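You operate a simulated robot arm through the tools that you are given. There is no shell and no other tool. Be economical: measure what you need, move in short steps, check, and stop when the job is done.

Carry out the task below with a simulated robot arm. There is one attempt and no reset: what you move stays moved.

TASK
Put the red sieve and the bracket on the shallow tray.
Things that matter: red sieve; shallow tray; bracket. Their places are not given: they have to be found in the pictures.

It is judged by the outcome, as a careful person would: the job done as asked, and still so three seconds after it is handed in. It fails if anything else is knocked over, pushed out of place, dropped, spilled or broken.

THE ROBOT
A 7-joint arm with a two-finger parallel gripper, fixed in place. Base frame: the origin is at the foot of the arm, x ahead of it, y to its left, z up; the work surface is at about z = 0. Lengths are in mm, angles in degrees, forces in N, time in s.
With the tool pointing down near the work surface it reaches from about 220 to 580 mm from the base axis. Its first joint turns from -66.0 to 66.0 degrees. Payload 2.5 kg.
Tool frame: the origin (TCP) lies between the finger pads and is the grasp point; the fingertips stand 23 mm ahead of it; z points along the fingers, y is the line along which they close. The gripper opens to 94 mm. The fingers are 38 mm wide and 10 mm thick; the gripper's body (54 by 96 mm) begins 39 mm behind the TCP.
Orientation is told as [roll, pitch, yaw] about the base's x, y, z axes, in that order, counted from this pose: with the fingers straight down and closing along the base's y, the tool's x points along the base's -x, its y along +y and its z along -z.

THE INTERFACE
- The arm moves only by the tool servo_tool. Its argument "deltas" is one flat list of numbers, 7 for each row, row after row: the closure in counts, from 0 (fully open) to 255 (shut), then the shift along the tool's x, y, z in mm, then the turn, a rotation vector about the tool's x, y, z in degrees. In form: [grip, tx, ty, tz, ax, ay, az, grip, tx, ty, tz, ax, ay, az, ...]. A call has 1 to 8 rows; each row is the pose to reach, as a shift and turn from the pose commanded when the call began, along the tool's axes at that moment. A row lasts 0.2 s, in which the tool goes at most 50 mm and 8.6 degrees; a call with a longer step from one row to the next is refused whole, and so is a gripper value outside its range. A pose out of reach is approached as far as the arm can. The call stops where the force on the tool passes 40 N (or 10 N more than at its start, if that is more) or the arm is blocked; 0.2 s more then pass. The fingers move at their own pace (about 108 mm/s each) and stop on an object; they squeeze with about 27 N. The grip force told is the motor's: it shows also when the fingers shut on nothing. Time passes only in rows, and 0.2 s behind the last, so rows that repeat a pose let the fingers close. It gives the time, the measured TCP pose, the force on the tool (base axes), the opening and the grip force at its end, in the units of the frame above (readings bear some noise), and new pictures: "views" is both (left out), scene, wrist or none.
- Cameras (640 x 400 px; columns grow to the right, rows downward): "scene" is fixed at [129, -426.7, 524.9]; the picture's right is [0.68, -0.74, 0.00], its down [-0.54, -0.50, -0.68] and it looks along [0.50, 0.46, -0.73] (base axes); focal length 227 px, centre (320, 200). "wrist" rides on the gripper at [-39, 0, -44] in the tool frame; the picture's right is [0.00, -1.00, 0.00], its down [0.97, 0.00, -0.24] and it looks along [0.24, 0.00, 0.97] (tool axes); focal length 218 px, centre (320, 200).
- pixel_to_xyz(camera, pixels): there is no depth. For up to 12 entries [column, row, z] of the newest picture of that camera ("zoom" is the newest enlarged one), the place [x, y] in the base frame at which the ray of that pixel passes the height z, good to about 2 mm. No time passes.
- inspect(camera, box): a new picture of the part [left, top, right, bottom] of that camera's present view, enlarged. No time passes.
- job_done(): hands the job in; it is judged then, once.

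Work in short steps. Measure before you move; look again where a grasp or a placing could have gone wrong, and mend it. You have 60 turns and 120 pictures in all, the two below and enlarged ones among them. Open the gripper and draw the arm clear of the work before you hand the job in, unless the task says otherwise; then end with one line.

The tools are called as a command line: name --argument value ..., lists and objects as JSON in quotes. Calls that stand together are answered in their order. servo_tool: Moves the arm, as the interface text tells. Its arguments: {"type":"object","properties":{"deltas":{"type":"array","items":{"type":"number"}},"views":{"type":"string","enum":["both","scene","wrist","none"]}},"required":["deltas"]} The other tools are called the same way: pixel_to_xyz (camera, pixels) gives the place at which the rays of pixels pass given heights; inspect (camera, box) takes an enlarged picture of a part of a camera's view; job_done () hands the job in.

At the start:

```text
time: 0.0
ee_pos: [313.0, -190.7, 338.2]
tcp_rot: [0.1, 0.0, 0.0]
wrist_force: [-0.5, -0.1, -0.1]
opening: 94.0
grip_force: 0.1
```

scene: 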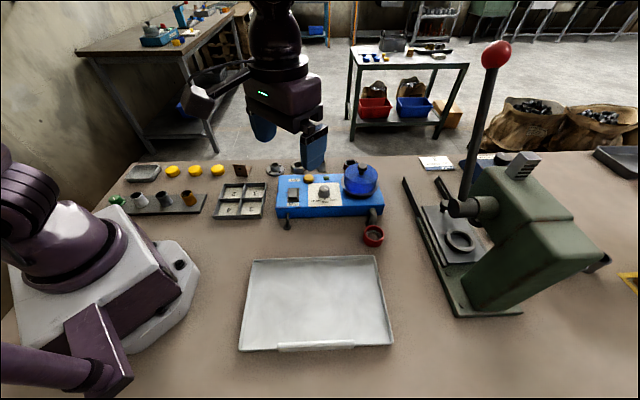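
wrist: 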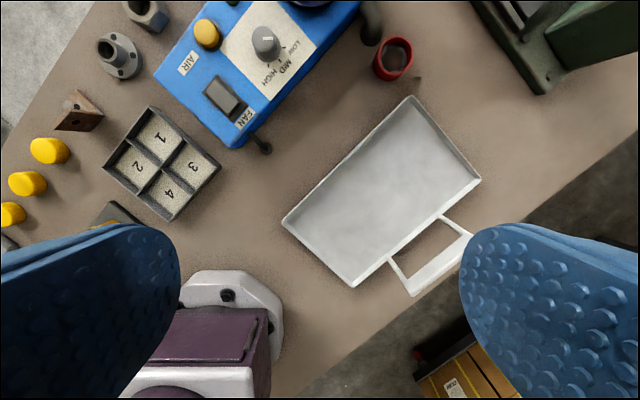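

The red round item is at scene (373,235), and the rusty angle piece at scene (241,170) is probably the bracket. I'll enlarge both.

inspect --camera "scene" --box '[110, 140, 310, 265]'

inspect --camera "scene" --box '[330, 195, 420, 260]'

inspect --camera "wrist" --box '[340, 10, 460, 100]'

inspect --camera "wrist" --box '[20, 60, 140, 150]'

pixel_to_xyz --camera "wrist" --pixels '[[57, 127, 0], [91, 131, 0], [103, 115, 0], [77, 92, 30], [393, 60, 0], [393, 58, 25], [282, 222, 0], [408, 97, 10], [480, 180, 10], [355, 286, 0], [390, 80, 0], [365, 40, 0]]'

pixel_to_xyz --camera "scene" --pixels '[[234, 176, 0], [247, 178, 0], [241, 165, 30], [373, 243, 0], [373, 228, 25], [363, 236, 10], [383, 238, 10], [248, 261, 10], [374, 256, 10], [392, 347, 10], [239, 350, 10]]'

```text
3.20 times, centred on (210, 202) of scene
```

zoom: 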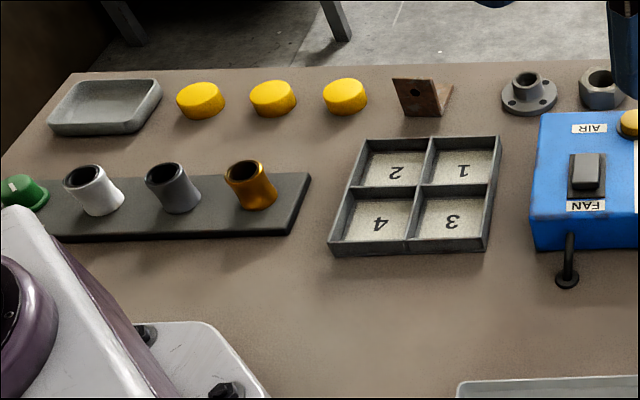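

```text
6.15 times, centred on (375, 228) of scene
```

zoom: 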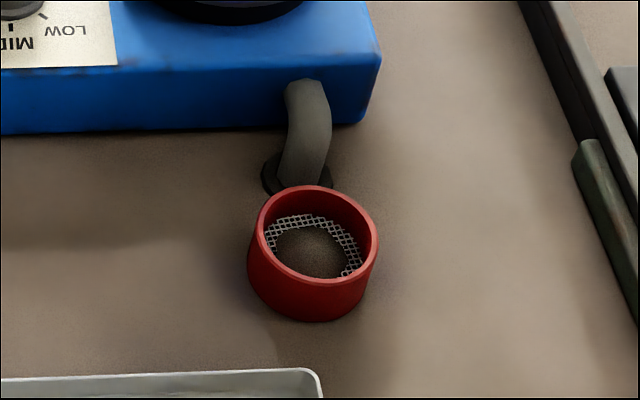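

```text
4.44 times, centred on (400, 55) of wrist
```

zoom: 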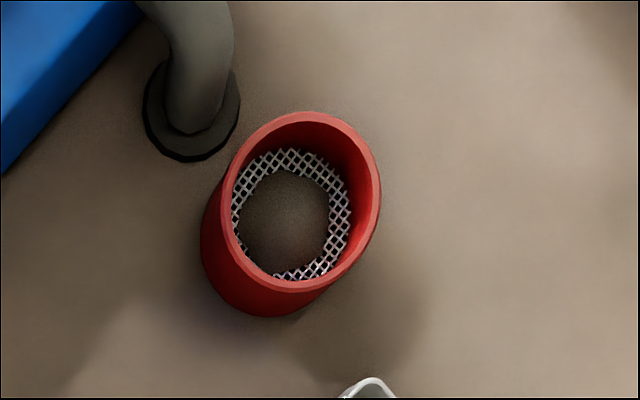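

```text
4.44 times, centred on (80, 105) of wrist
```

zoom: 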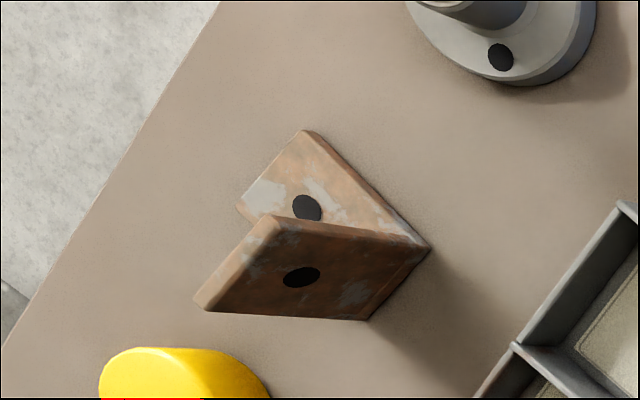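

```text
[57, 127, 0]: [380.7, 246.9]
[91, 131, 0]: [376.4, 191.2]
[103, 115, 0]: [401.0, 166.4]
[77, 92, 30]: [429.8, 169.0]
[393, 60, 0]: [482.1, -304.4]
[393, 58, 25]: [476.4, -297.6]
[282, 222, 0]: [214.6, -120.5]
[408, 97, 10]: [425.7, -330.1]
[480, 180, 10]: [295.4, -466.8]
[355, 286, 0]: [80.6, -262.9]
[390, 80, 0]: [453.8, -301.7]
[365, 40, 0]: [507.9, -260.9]
```

```text
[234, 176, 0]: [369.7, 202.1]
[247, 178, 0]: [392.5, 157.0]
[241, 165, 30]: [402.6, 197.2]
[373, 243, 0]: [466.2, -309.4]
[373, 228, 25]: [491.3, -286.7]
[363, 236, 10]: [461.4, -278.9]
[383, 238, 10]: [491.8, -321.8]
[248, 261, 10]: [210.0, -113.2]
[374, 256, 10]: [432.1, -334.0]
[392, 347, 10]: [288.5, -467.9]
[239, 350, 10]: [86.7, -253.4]
```

The sieve may hold something, so I'll keep it level. Next I work out its height and the pipe's position by comparing both views.

pixel_to_xyz --camera "wrist" --pixels '[[396.8, 55.5, 30], [396.8, 55.5, 40], [388.5, 65, 0], [382.5, 36, 0], [381, 43, 0], [409, 56, 35], [380, 56, 35], [64, 127, 40], [94, 116, 0], [103, 110, 0]]'

pixel_to_xyz --camera "scene" --pixels '[[374.7, 234, 30], [374.7, 234, 40], [373, 241, 0], [371.4, 224, 0], [365.4, 235, 35], [384.1, 235, 35], [374, 225, 35], [374, 241.5, 35], [371, 205, 60], [377, 209, 40]]'

```text
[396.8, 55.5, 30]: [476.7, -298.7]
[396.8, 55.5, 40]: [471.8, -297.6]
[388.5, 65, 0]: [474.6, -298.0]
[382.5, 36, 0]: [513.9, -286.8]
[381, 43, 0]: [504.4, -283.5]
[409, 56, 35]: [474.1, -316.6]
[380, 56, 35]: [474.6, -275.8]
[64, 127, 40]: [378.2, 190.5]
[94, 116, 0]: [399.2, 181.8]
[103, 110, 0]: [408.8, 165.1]
```

```text
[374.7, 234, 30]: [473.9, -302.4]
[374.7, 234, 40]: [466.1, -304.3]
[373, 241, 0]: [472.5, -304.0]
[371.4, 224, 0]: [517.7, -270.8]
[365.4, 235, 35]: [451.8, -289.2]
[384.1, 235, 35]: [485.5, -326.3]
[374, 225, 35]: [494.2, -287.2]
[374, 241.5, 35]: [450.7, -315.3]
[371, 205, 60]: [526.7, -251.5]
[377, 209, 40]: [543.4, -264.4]
```

The sieve is about 48 mm across and 30 mm tall, centred near (474,-301), with the pipe foot near (512,-278). I hover above it at z≈190 with yaw about 25.

servo_tool --deltas '[0, -32, -22, 30, 0, 0, -5, 0, -64, -44, 60, 0, 0, -10, 0, -97, -66, 90, 0, 0, -15, 0, -129, -88, 119, 0, 0, -20, 0, -161, -110, 148, 0, 0, -25, 0, -161, -110, 148, 0, 0, -25]'

```text
time: 1.4
ee_pos: [471.5, -300.5, 190.0]
tcp_rot: [0.0, 0.0, 25.1]
wrist_force: [0.4, 0.1, -0.2]
opening: 94.0
grip_force: 0.1
```

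scene: 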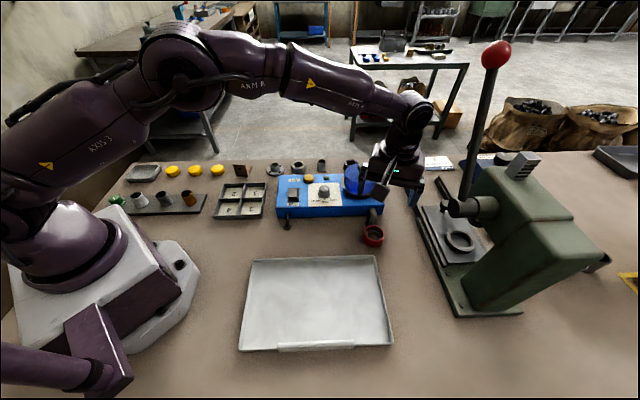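
wrist: 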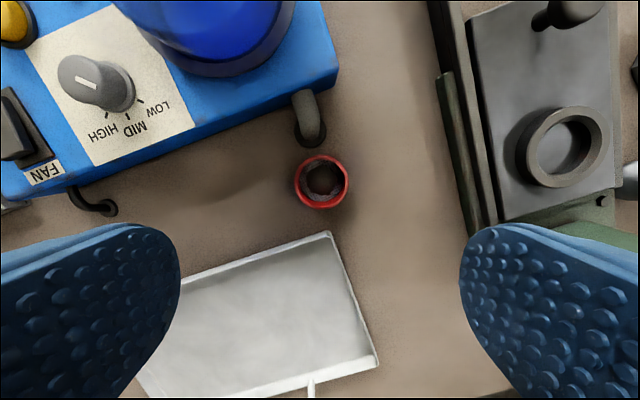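

The view is clear: the sieve's rim is centred at wrist (322,182). I measure the sieve, pipe and box edges.

pixel_to_xyz --camera "wrist" --pixels '[[322, 182, 30], [295, 182, 30], [348, 182, 30], [322, 156, 30], [322, 209, 30], [311, 140, 0], [311, 148, 0], [308, 100, 45], [337, 82, 60], [200, 130, 60]]'

inspect --camera "wrist" --box '[250, 70, 410, 230]'

inspect --camera "scene" --box '[330, 150, 430, 260]'

```text
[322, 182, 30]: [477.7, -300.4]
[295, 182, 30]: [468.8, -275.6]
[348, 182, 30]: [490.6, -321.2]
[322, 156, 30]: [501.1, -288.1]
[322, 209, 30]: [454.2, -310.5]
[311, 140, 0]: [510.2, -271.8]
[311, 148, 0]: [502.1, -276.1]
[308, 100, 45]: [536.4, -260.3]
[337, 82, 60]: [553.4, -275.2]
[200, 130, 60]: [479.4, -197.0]
```

```text
2.50 times, centred on (330, 150) of wrist
```

zoom: 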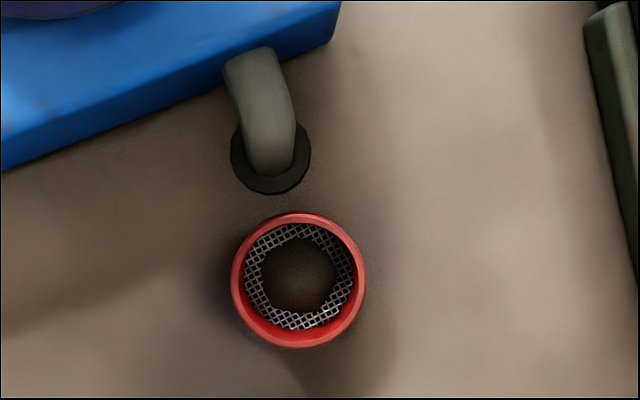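

```text
3.64 times, centred on (380, 205) of scene
```

zoom: 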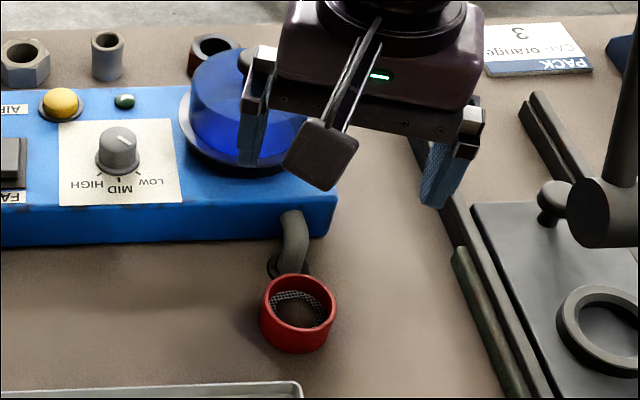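

The rim is centred at (477.5,-299.5) and 52 mm across, and everything around it has clearance. I shift by (5,1) and go down to just above, then to z≈26.

servo_tool --deltas '[0, -5, -1.2, 30, 0, 0, 0, 0, -5, -1.2, 70, 0, 0, 0, 0, -5, -1.2, 100, 0, 0, 0, 0, -5, -1.2, 120, 0, 0, 0, 0, -5, -1.2, 120, 0, 0, 0]'

pixel_to_xyz --camera "wrist" --pixels '[[322, 182, 30]]'

```text
time: 2.6
ee_pos: [480.5, -298.7, 70.4]
tcp_rot: [-0.1, -0.1, 25.0]
wrist_force: [0.9, -1.0, 0.0]
opening: 94.0
grip_force: 0.0
```

scene: 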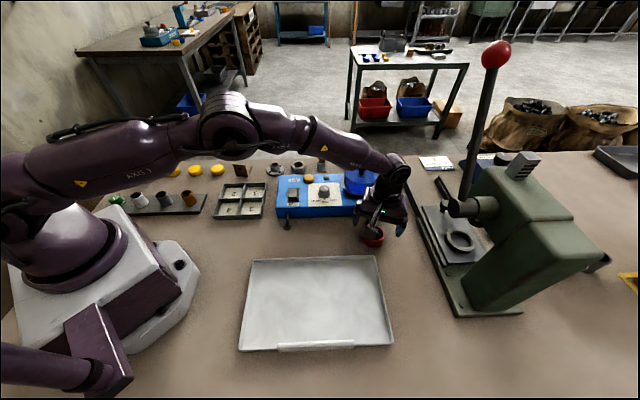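
wrist: 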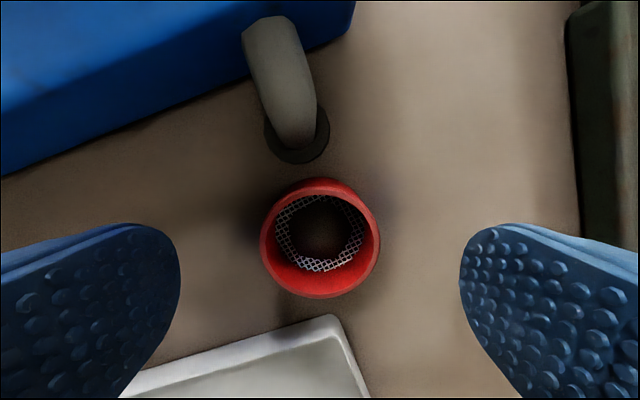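

```text
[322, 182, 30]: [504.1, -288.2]
```

pixel_to_xyz --camera "wrist" --pixels '[[320, 233, 30], [262, 235, 30], [380, 235, 30], [298, 160, 0], [298, 160, 5], [290, 90, 40]]'

```text
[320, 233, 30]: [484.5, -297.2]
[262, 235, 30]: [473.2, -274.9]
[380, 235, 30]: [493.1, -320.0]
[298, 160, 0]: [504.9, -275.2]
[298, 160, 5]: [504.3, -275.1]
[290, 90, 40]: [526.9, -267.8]
```

The TCP is centred over the sieve within about 2 mm, and the foot is about 32 mm out against the fingers' 19 mm half-width. I go down and close.

servo_tool --deltas '[0, 0, 0, 20, 0, 0, 0, 0, 0, 0, 36, 0, 0, 0, 0, 0, 0, 44, 0, 0, 0, 0, 0, 0, 44, 0, 0, 0, 150, 0, 0, 44, 0, 0, 0, 255, 0, 0, 44, 0, 0, 0, 255, 0, 0, 44, 0, 0, 0, 255, 0, 0, 44, 0, 0, 0]'

```text
time: 4.4
ee_pos: [479.1, -299.7, 26.3]
tcp_rot: [0.0, 0.0, 25.0]
wrist_force: [1.0, -0.8, 0.2]
opening: 50.5
grip_force: 27.2
```

scene: 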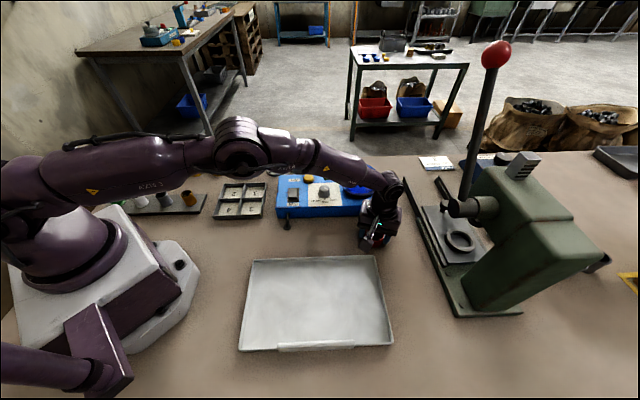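
wrist: 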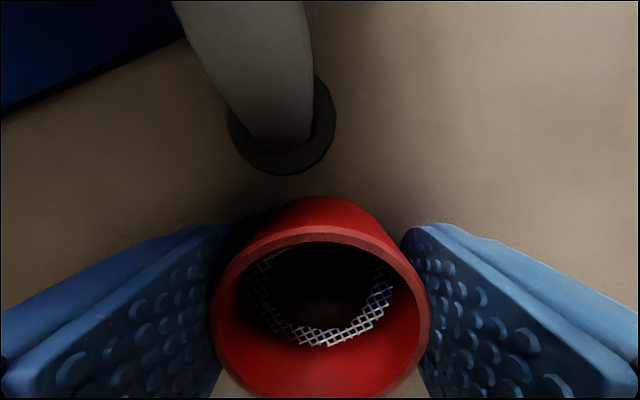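

The sieve is gripped at 50.5 mm. I lift it straight up and check.

servo_tool --deltas '[255, 0, 0, -10, 0, 0, 0, 255, 0, 0, -30, 0, 0, 0, 255, 0, 0, -55, 0, 0, 0, 255, 0, 0, -75, 0, 0, 0, 255, 0, 0, -80, 0, 0, 0]'

inspect --camera "scene" --box '[330, 150, 430, 260]'

```text
time: 5.6
ee_pos: [477.3, -302.7, 107.0]
tcp_rot: [0.1, -0.1, 25.0]
wrist_force: [0.1, 0.6, -1.0]
opening: 50.3
grip_force: 27.1
```

scene: 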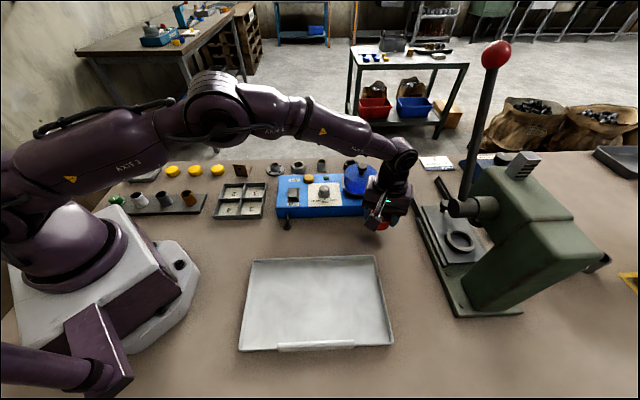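
wrist: 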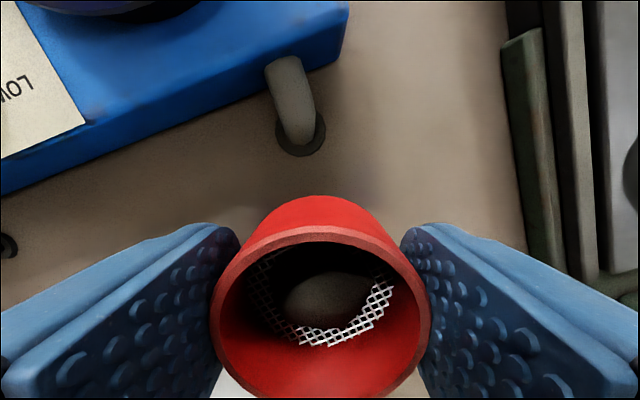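

```text
3.64 times, centred on (380, 205) of scene
```

zoom: 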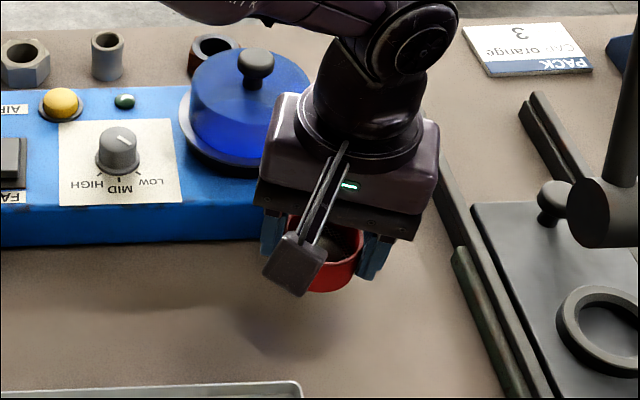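

The sieve is up, level and held. I carry it gently over the far end of the tray, to about (315,-345).

servo_tool --deltas '[255, 10, 2, 0, 0, 0, 0, 255, 35, 6, 0, 0, 0, 0, 255, 68, 12, 0, 0, 0, 0, 255, 102, 18, 0, 0, 0, 0, 255, 135, 23, 0, 0, 0, 0, 255, 157, 27, 0, 0, 0, 0, 255, 166, 29, 0, 0, 0, 0, 255, 166, 29, 0, 0, 0, 0]'

```text
time: 7.4
ee_pos: [314.9, -345.4, 107.1]
tcp_rot: [0.0, 0.1, 25.0]
wrist_force: [0.3, 0.3, -0.9]
opening: 50.5
grip_force: 26.3
```

scene: 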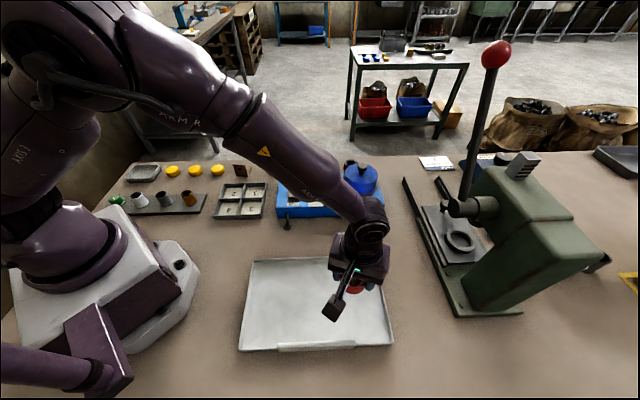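
wrist: 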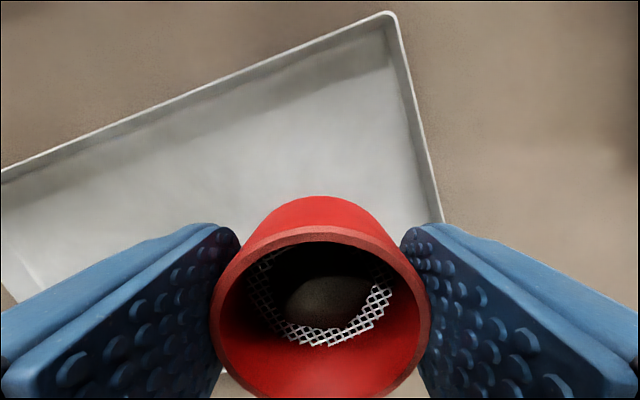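

It's over the tray with room all round. I lower it to z≈36 and then in small steps to find the tray floor.

servo_tool --deltas '[255, 0, 0, 20, 0, 0, 0, 255, 0, 0, 45, 0, 0, 0, 255, 0, 0, 62, 0, 0, 0, 255, 0, 0, 70, 0, 0, 0, 255, 0, 0, 73, 0, 0, 0, 255, 0, 0, 75, 0, 0, 0]' --views "scene"

inspect --camera "scene" --box '[310, 240, 410, 340]'

```text
time: 8.8
ee_pos: [315.6, -343.8, 32.1]
tcp_rot: [0.0, 0.0, 24.9]
wrist_force: [0.1, 0.3, -1.3]
opening: 50.8
grip_force: 26.5
```

scene: 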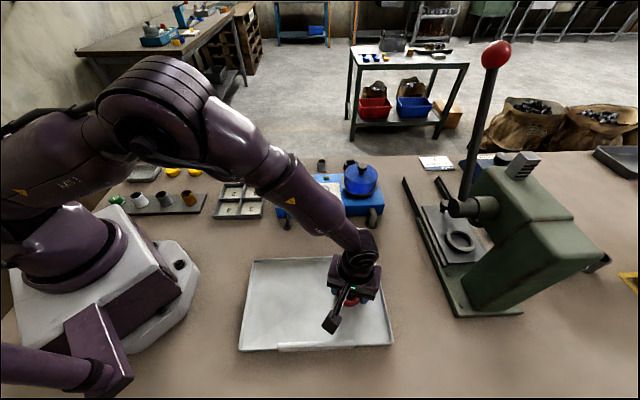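

```text
4.00 times, centred on (360, 290) of scene
```

zoom: 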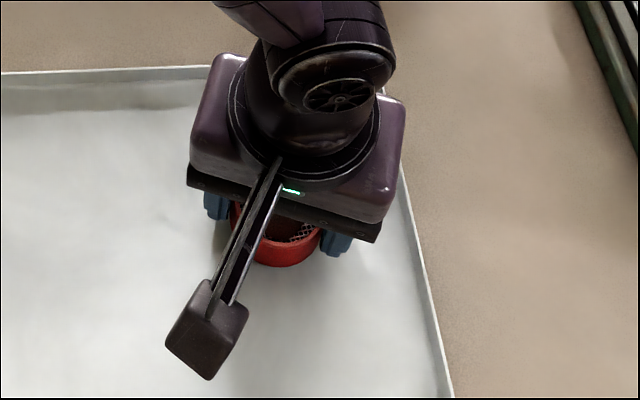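

No contact yet at z=32, so I lower further in 1 mm steps.

servo_tool --deltas '[255, 0, 0, 1, 0, 0, 0, 255, 0, 0, 2, 0, 0, 0, 255, 0, 0, 3, 0, 0, 0]' --views "none"

pixel_to_xyz --camera "scene" --pixels '[[332, 322, 60], [332, 322, 80], [332, 322, 100], [332, 322, 130]]'

```text
time: 9.6
ee_pos: [317.1, -344.7, 31.6]
tcp_rot: [-0.1, -0.1, 25.0]
wrist_force: [-2.4, 4.9, 19.3]
opening: 50.8
grip_force: 27.0
```

```text
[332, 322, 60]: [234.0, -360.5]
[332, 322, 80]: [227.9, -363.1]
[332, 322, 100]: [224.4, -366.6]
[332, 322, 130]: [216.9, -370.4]
```

There's 19 N of contact, so the sieve is on the tray floor. I ease up 2 mm, open to about 72 mm, and lift.

servo_tool --deltas '[255, 0, 0, -2, 0, 0, 0, 60, 0, 0, -2, 0, 0, 0, 60, 0, 0, -2, 0, 0, 0, 60, 0, 0, -20, 0, 0, 0, 60, 0, 0, -60, 0, 0, 0, 60, 0, 0, -105, 0, 0, 0, 60, 0, 0, -150, 0, 0, 0]'

```text
time: 11.2
ee_pos: [316.6, -345.1, 177.2]
tcp_rot: [0.0, 0.0, 25.0]
wrist_force: [-0.2, -0.1, -0.5]
opening: 72.0
grip_force: 0.0
```

scene: 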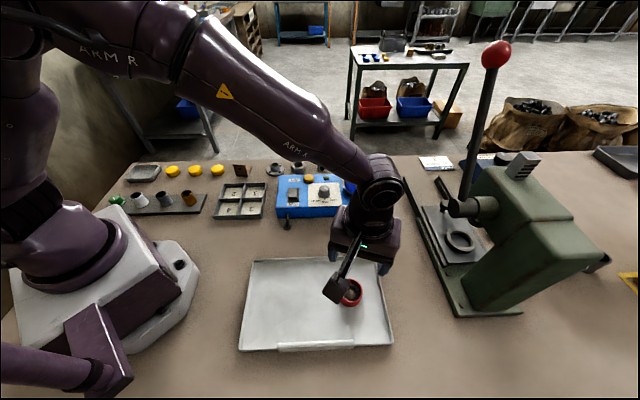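
wrist: 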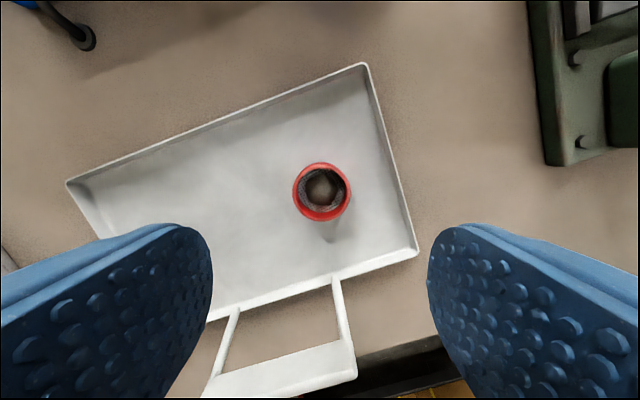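

The sieve stands upright in the tray at wrist (322,190). Next I travel high over to the bracket.

servo_tool --deltas '[0, -8, 12, -15, 0, 0, 0, 0, -28, 43, -40, 0, 0, 0, 0, -52, 80, -60, 0, 0, 0, 0, -76, 116, -60, 0, 0, 0, 0, -100, 153, -60, 0, 0, 0, 0, -125, 190, -60, 0, 0, 0, 0, -149, 227, -60, 0, 0, 0, 0, -173, 264, -60, 0, 0, 0]' --views "none"

servo_tool --deltas '[0, -22, 33, 0, 0, 0, 0, 0, -46, 70, 0, 0, 0, 0, 0, -70, 107, 5, 0, 0, 0, 0, -94, 143, 15, 0, 0, 0, 0, -110, 167, 20, 0, 0, 0, 0, -110, 167, 20, 0, 0, 0]'

```text
time: 13.0
ee_pos: [363.1, -33.4, 240.1]
tcp_rot: [0.0, 0.0, 24.9]
wrist_force: [-0.1, -1.4, 0.7]
opening: 94.1
grip_force: 0.0
```

```text
time: 14.4
ee_pos: [390.7, 167.0, 218.3]
tcp_rot: [0.0, 0.1, 25.0]
wrist_force: [-1.1, -0.1, 0.0]
opening: 94.2
grip_force: 0.0
```

scene: 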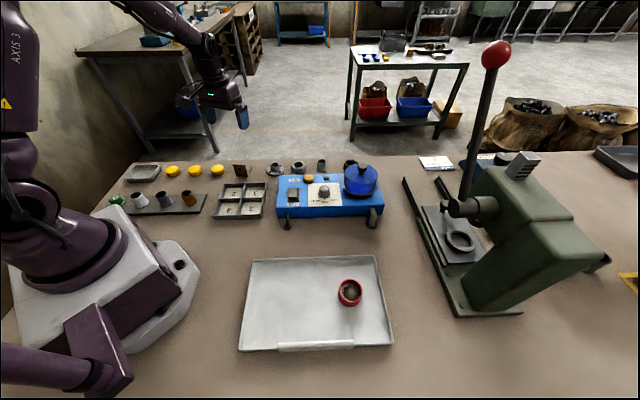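
wrist: 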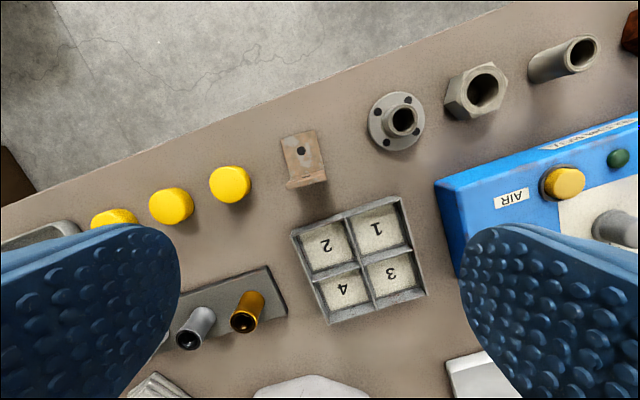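

The bracket is at wrist (304,160): a base plate with a standing plate on its lower side. I enlarge and measure it.

inspect --camera "wrist" --box '[260, 115, 350, 205]'

inspect --camera "scene" --box '[215, 150, 275, 195]'

pixel_to_xyz --camera "wrist" --pixels '[[280, 136, 4], [317, 130, 4], [327, 180, 0], [287, 188, 35], [326, 180, 35], [292, 183, 4], [231, 185, 15], [395, 122, 30], [370, 120, 5], [292, 235, 25], [398, 197, 25], [250, 170, 15]]'

```text
4.44 times, centred on (305, 160) of wrist
```

zoom: 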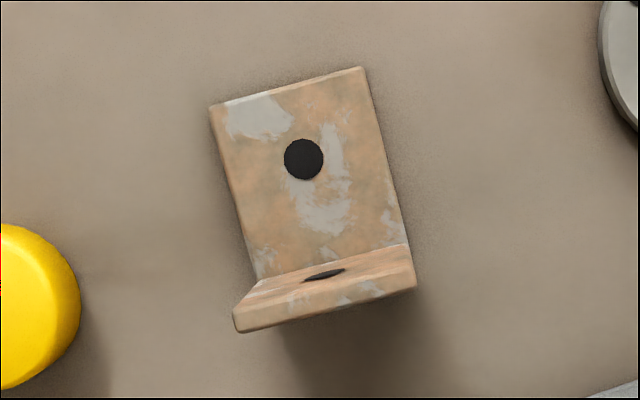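

```text
8.89 times, centred on (245, 172) of scene
```

zoom: 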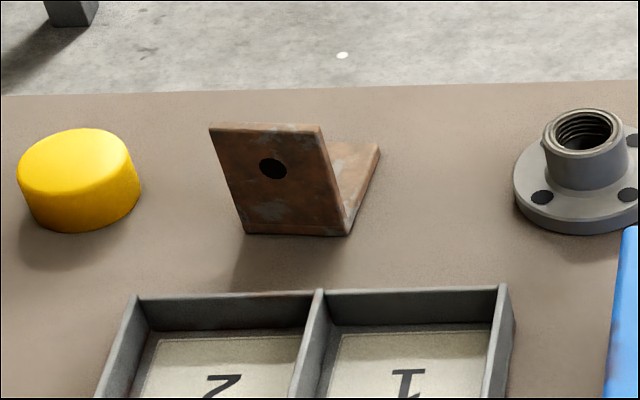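

```text
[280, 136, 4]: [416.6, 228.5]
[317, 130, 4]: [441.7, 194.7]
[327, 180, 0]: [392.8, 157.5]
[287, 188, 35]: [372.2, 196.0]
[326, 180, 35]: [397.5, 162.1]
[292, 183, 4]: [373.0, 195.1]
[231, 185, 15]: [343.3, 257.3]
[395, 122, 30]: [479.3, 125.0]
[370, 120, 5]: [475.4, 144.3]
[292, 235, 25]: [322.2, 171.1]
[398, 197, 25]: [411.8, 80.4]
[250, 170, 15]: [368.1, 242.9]
```

The bracket is about 42 mm wide with yaw near 37.5. I cross-check with the scene view.

pixel_to_xyz --camera "scene" --pixels '[[236.6, 175.9, 0], [248.4, 175.9, 0], [232.6, 163.6, 35], [245.2, 163.8, 35], [232.6, 163.6, 45], [245.2, 163.8, 45], [251.8, 166.2, 5], [217, 170, 15]]'

pixel_to_xyz --camera "wrist" --pixels '[[286.3, 188, 35], [286.3, 188, 45], [326.5, 179, 35], [326.5, 179, 45], [325, 175, 4], [280.7, 139, 4], [315, 130, 4]]'

```text
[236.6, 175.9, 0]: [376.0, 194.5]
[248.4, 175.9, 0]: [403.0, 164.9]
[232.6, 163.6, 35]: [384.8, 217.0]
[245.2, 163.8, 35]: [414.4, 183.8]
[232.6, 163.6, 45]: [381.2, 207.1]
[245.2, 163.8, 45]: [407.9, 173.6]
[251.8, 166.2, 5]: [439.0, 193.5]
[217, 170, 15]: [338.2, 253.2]
```

```text
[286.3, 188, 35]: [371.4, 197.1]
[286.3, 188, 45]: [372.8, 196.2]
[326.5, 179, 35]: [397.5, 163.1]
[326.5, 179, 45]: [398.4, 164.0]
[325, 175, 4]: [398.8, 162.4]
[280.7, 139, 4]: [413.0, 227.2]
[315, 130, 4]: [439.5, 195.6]
```

The measurements agree: the standing plate is about 50 mm tall and the grasp point is about (400,190) with yaw 39. I align and go down to z≈95.

servo_tool --deltas '[0, -9, 8, 20, 0, 0, -7, 0, -18.4, 17, 55, 0, 0, -14, 0, -18.4, 17, 90, 0, 0, -14, 0, -18.4, 17, 120, 0, 0, -14, 0, -18.4, 17, 120, 0, 0, -14]'

```text
time: 15.6
ee_pos: [399.2, 188.5, 98.6]
tcp_rot: [0.0, 0.0, 38.9]
wrist_force: [-0.2, 0.0, -0.4]
opening: 94.0
grip_force: 0.0
```

scene: 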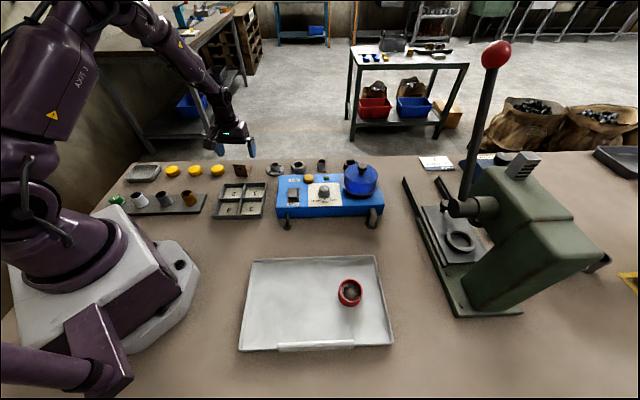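
wrist: 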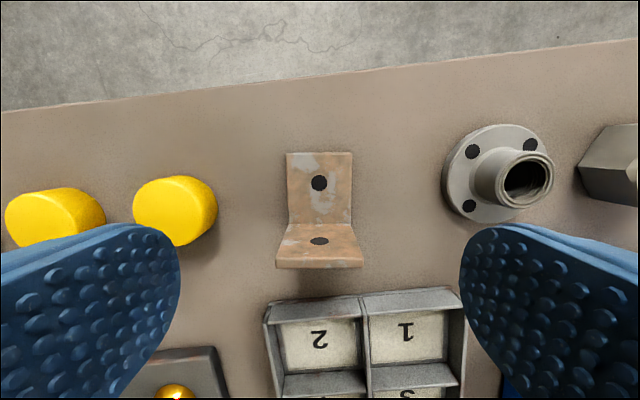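

It's well aligned. I check clearance to the button and flange, and centring, before going down.

pixel_to_xyz --camera "wrist" --pixels '[[287, 153, 5], [352, 153, 5], [290, 225, 5], [276, 266, 50], [362, 266, 50], [218, 205, 15], [200, 243, 5], [445, 200, 5], [480, 215, 5], [363, 296, 25], [266, 325, 25], [460, 290, 25]]'

```text
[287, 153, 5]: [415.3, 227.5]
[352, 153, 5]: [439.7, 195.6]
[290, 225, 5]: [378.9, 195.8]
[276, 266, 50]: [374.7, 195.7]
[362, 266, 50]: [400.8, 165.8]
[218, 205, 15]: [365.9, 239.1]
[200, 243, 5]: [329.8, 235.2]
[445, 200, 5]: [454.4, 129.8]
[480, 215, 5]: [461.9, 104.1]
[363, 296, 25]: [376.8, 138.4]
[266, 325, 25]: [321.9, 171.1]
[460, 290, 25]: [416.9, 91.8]
```

It's centred to about 1 mm. The button edge is at y=60, so I narrow to about 70 mm before going down to z≈25, then close.

servo_tool --deltas '[66, 0, 0, 5, 0, 0, 0, 66, 0, 0, 30, 0, 0, 0, 66, 0, 0, 55, 0, 0, 0, 66, 0, 0, 68, 0, 0, 0, 66, 0, 0, 73, 0, 0, 0, 150, 0, 0, 73, 0, 0, 0, 255, 0, 0, 73, 0, 0, 0, 255, 0, 0, 73, 0, 0, 0]'

```text
time: 17.4
ee_pos: [399.5, 188.8, 26.9]
tcp_rot: [0.1, 0.0, 39.1]
wrist_force: [0.6, -0.8, 0.3]
opening: 41.7
grip_force: 27.4
```

scene: 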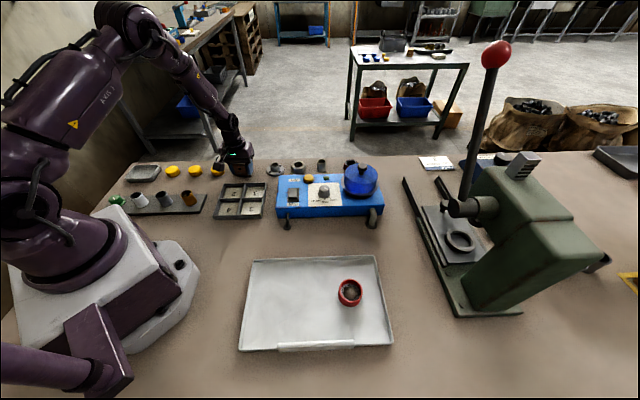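
wrist: 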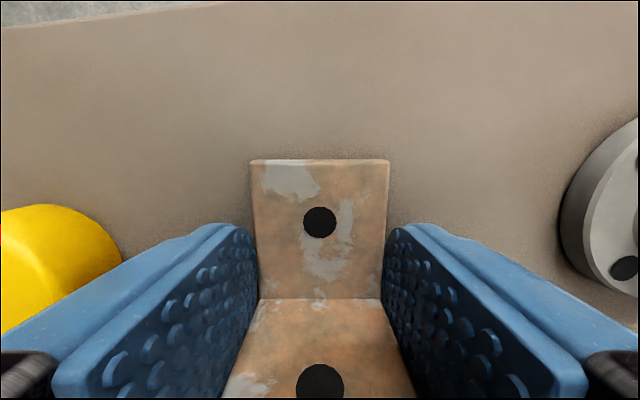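

The bracket is held at 41.7 mm. I lift it straight up.

servo_tool --deltas '[255, 0, 0, -10, 0, 0, 0, 255, 0, 0, -35, 0, 0, 0, 255, 0, 0, -70, 0, 0, 0, 255, 0, 0, -110, 0, 0, 0, 255, 0, 0, -150, 0, 0, 0, 255, 0, 0, -170, 0, 0, 0]' --views "wrist"

```text
time: 18.8
ee_pos: [399.8, 188.4, 195.6]
tcp_rot: [0.0, 0.1, 39.0]
wrist_force: [1.1, 0.2, -1.9]
opening: 41.2
grip_force: 27.2
```

wrist: 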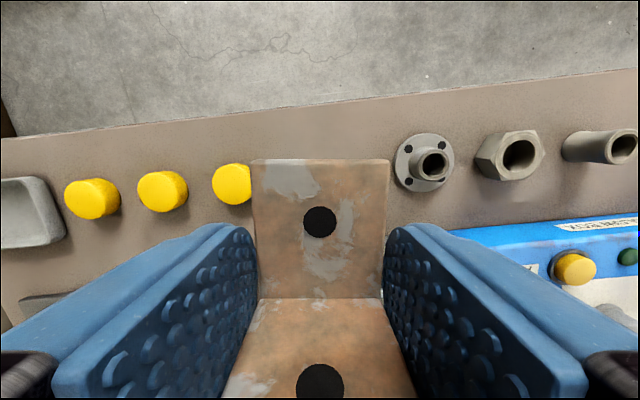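

The lift is clean. I carry it level at z≈195 to the free half of the tray, to about (225,-250).

servo_tool --deltas '[255, 10, -6, 0, 0, 0, 0, 255, 32, -18, 0, 0, 0, 0, 255, 64, -36, 0, 0, 0, 0, 255, 96, -54, 0, 0, 0, 0, 255, 128, -72, 0, 0, 0, 0, 255, 160, -90, 0, 0, 0, 0, 255, 192, -107, 0, 0, 0, 0, 255, 220, -123, 0, 0, 0, 0]' --views "none"

servo_tool --deltas '[255, 25, -14, 0, 0, 0, 0, 255, 57, -32, 0, 0, 0, 0, 255, 89, -50, 0, 0, 0, 0, 255, 121, -68, 0, 0, 0, 0, 255, 153, -85, 0, 0, 0, 0, 255, 178, -99, 0, 0, 0, 0, 255, 191.5, -107.2, 0, 0, 0, 0, 255, 191.5, -107.2, 0, 0, 0, 0]'

```text
time: 20.6
ee_pos: [304.3, -45.7, 197.7]
tcp_rot: [-0.1, 0.0, 39.0]
wrist_force: [0.8, -0.1, -1.6]
opening: 41.4
grip_force: 27.1
```

```text
time: 22.4
ee_pos: [225.2, -248.6, 195.7]
tcp_rot: [0.1, 0.0, 39.0]
wrist_force: [-0.1, -0.1, -1.3]
opening: 41.5
grip_force: 27.1
```

scene: 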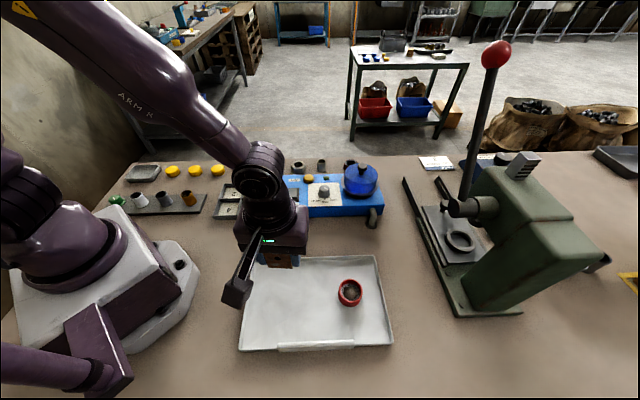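
wrist: 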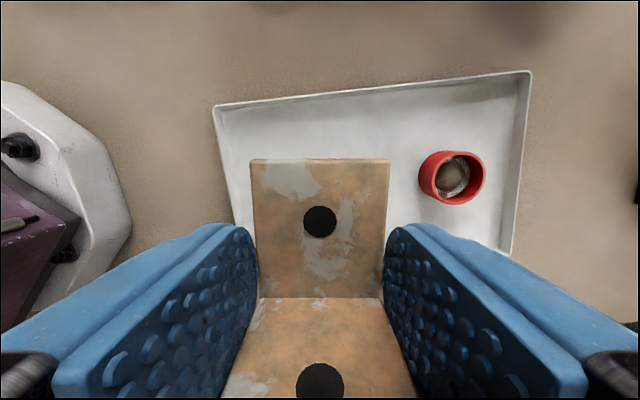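

The bracket is over the tray's free half. I lower it to z≈37.

servo_tool --deltas '[255, 0, 0, 15, 0, 0, 0, 255, 0, 0, 50, 0, 0, 0, 255, 0, 0, 90, 0, 0, 0, 255, 0, 0, 125, 0, 0, 0, 255, 0, 0, 148, 0, 0, 0, 255, 0, 0, 158, 0, 0, 0, 255, 0, 0, 158, 0, 0, 0]'

```text
time: 24.0
ee_pos: [225.3, -248.5, 37.8]
tcp_rot: [0.0, 0.0, 38.9]
wrist_force: [-0.6, 0.0, -1.7]
opening: 41.6
grip_force: 26.7
```

scene: 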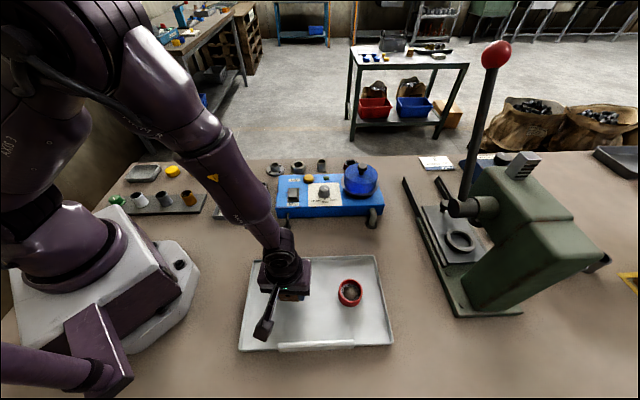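
wrist: 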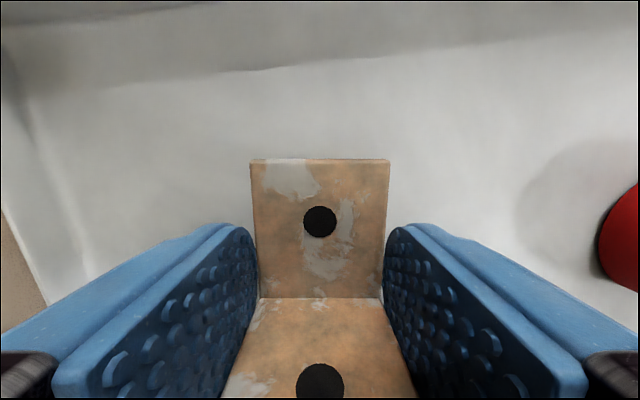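

Last few millimetres in 1 mm steps until it touches.

servo_tool --deltas '[255, 0, 0, 2, 0, 0, 0, 255, 0, 0, 4, 0, 0, 0, 255, 0, 0, 5, 0, 0, 0, 255, 0, 0, 6, 0, 0, 0]' --views "none"

```text
time: 25.0
ee_pos: [225.0, -249.6, 32.3]
tcp_rot: [0.0, 0.0, 39.1]
wrist_force: [0.3, -0.4, -1.4]
opening: 41.4
grip_force: 27.5
```

servo_tool --deltas '[255, 0, 0, 0.7, 0, 0, 0, 255, 0, 0, 1.4, 0, 0, 0, 255, 0, 0, 1.4, 0, 0, 0]' --views "none"

```text
time: 25.8
ee_pos: [225.7, -249.4, 31.3]
tcp_rot: [0.0, 0.0, 39.0]
wrist_force: [0.7, -0.3, -2.2]
opening: 41.4
grip_force: 27.1
```

servo_tool --deltas '[255, 0, 0, 0.8, 0, 0, 0, 255, 0, 0, 1.6, 0, 0, 0, 255, 0, 0, 1.6, 0, 0, 0]' --views "none"

```text
time: 26.6
ee_pos: [225.2, -249.0, 30.4]
tcp_rot: [0.0, 0.0, 38.9]
wrist_force: [-1.2, 0.3, -1.9]
opening: 41.6
grip_force: 26.9
```

servo_tool --deltas '[255, 0, 0, 0.8, 0, 0, 0, 255, 0, 0, 1.6, 0, 0, 0, 255, 0, 0, 1.6, 0, 0, 0]' --views "none"

```text
time: 27.4
ee_pos: [225.7, -249.0, 28.9]
tcp_rot: [-0.2, 0.0, 39.0]
wrist_force: [-1.0, -0.7, 17.7]
opening: 41.5
grip_force: 26.7
```

It touches at 17.7 N. I ease up 1 mm, open partly, and lift clear.

servo_tool --deltas '[255, 0, 0, -1, 0, 0, 0, 75, 0, 0, -1, 0, 0, 0, 75, 0, 0, -1, 0, 0, 0, 75, 0, 0, -20, 0, 0, 0, 75, 0, 0, -65, 0, 0, 0, 75, 0, 0, -110, 0, 0, 0, 75, 0, 0, -155, 0, 0, 0, 0, 0, 0, -200, 0, 0, 0]'

```text
time: 29.2
ee_pos: [223.7, -249.8, 226.9]
tcp_rot: [0.1, 0.0, 38.9]
wrist_force: [0.5, -0.7, -0.8]
opening: 94.0
grip_force: 0.0
```

scene: 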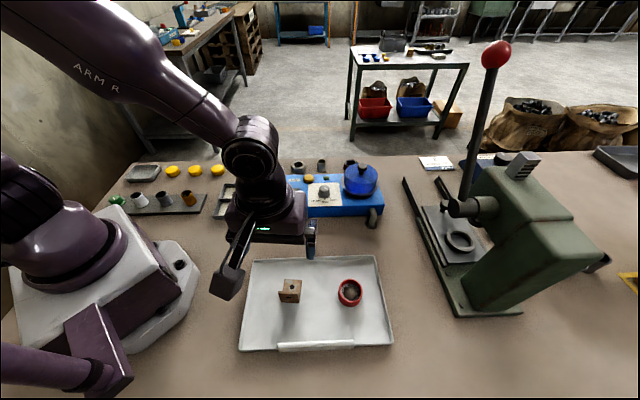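
wrist: 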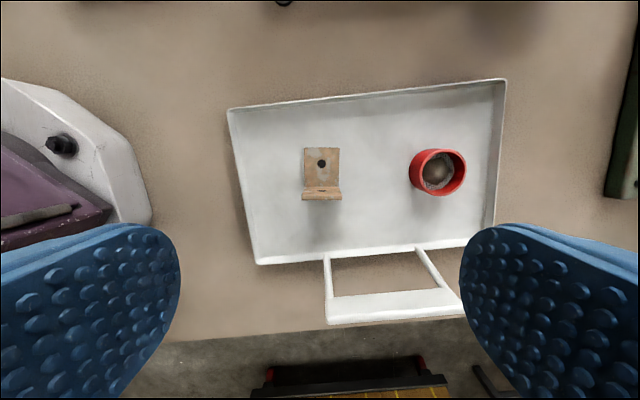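

Both items stand on the tray. I draw the arm further clear for a last look.

servo_tool --deltas '[0, -20, 20, -20, 0, 0, 0, 0, -50, 50, -40, 0, 0, 0, 0, -75, 75, -60, 0, 0, 0, 0, -100, 100, -80, 0, 0, 0, 0, -100, 100, -80, 0, 0, 0]'

inspect --camera "scene" --box '[220, 190, 420, 360]'

```text
time: 30.4
ee_pos: [239.3, -106.7, 308.0]
tcp_rot: [-0.1, 0.0, 39.0]
wrist_force: [-0.2, -0.1, 0.7]
opening: 94.2
grip_force: 0.0
```

scene: 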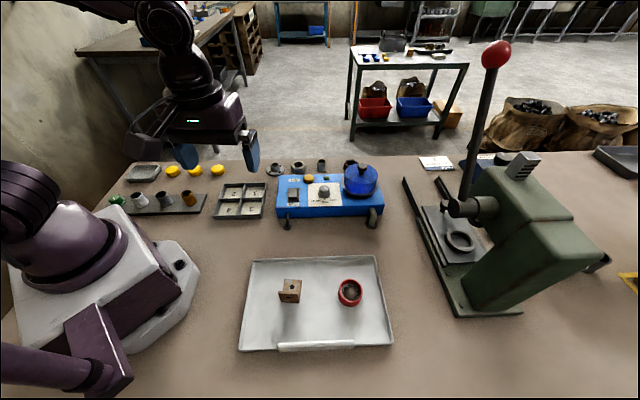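
wrist: 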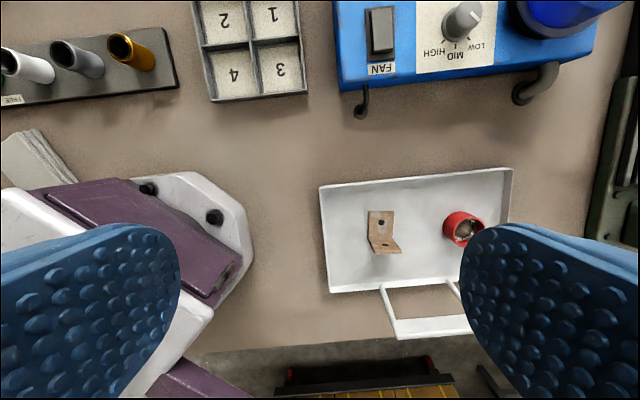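

```text
2.35 times, centred on (320, 275) of scene
```

zoom: 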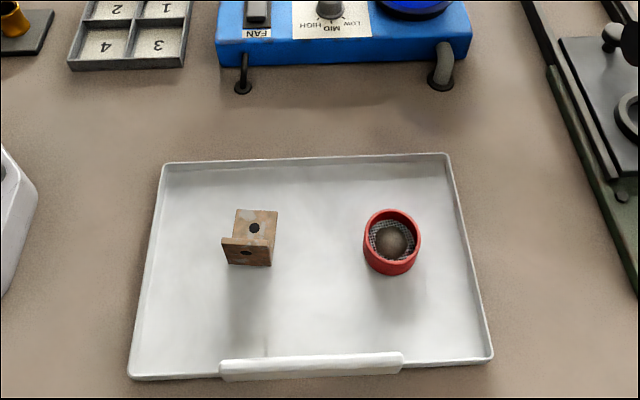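

The sieve (with its contents still in it) and the bracket are on the tray, nothing else has moved, and the gripper is open and clear, so I hand in.

job_done

```text
The job is handed in.
```

The red sieve and the bracket are both upright on the shallow tray, nothing else looks moved in the last pictures, and I've handed the job in.
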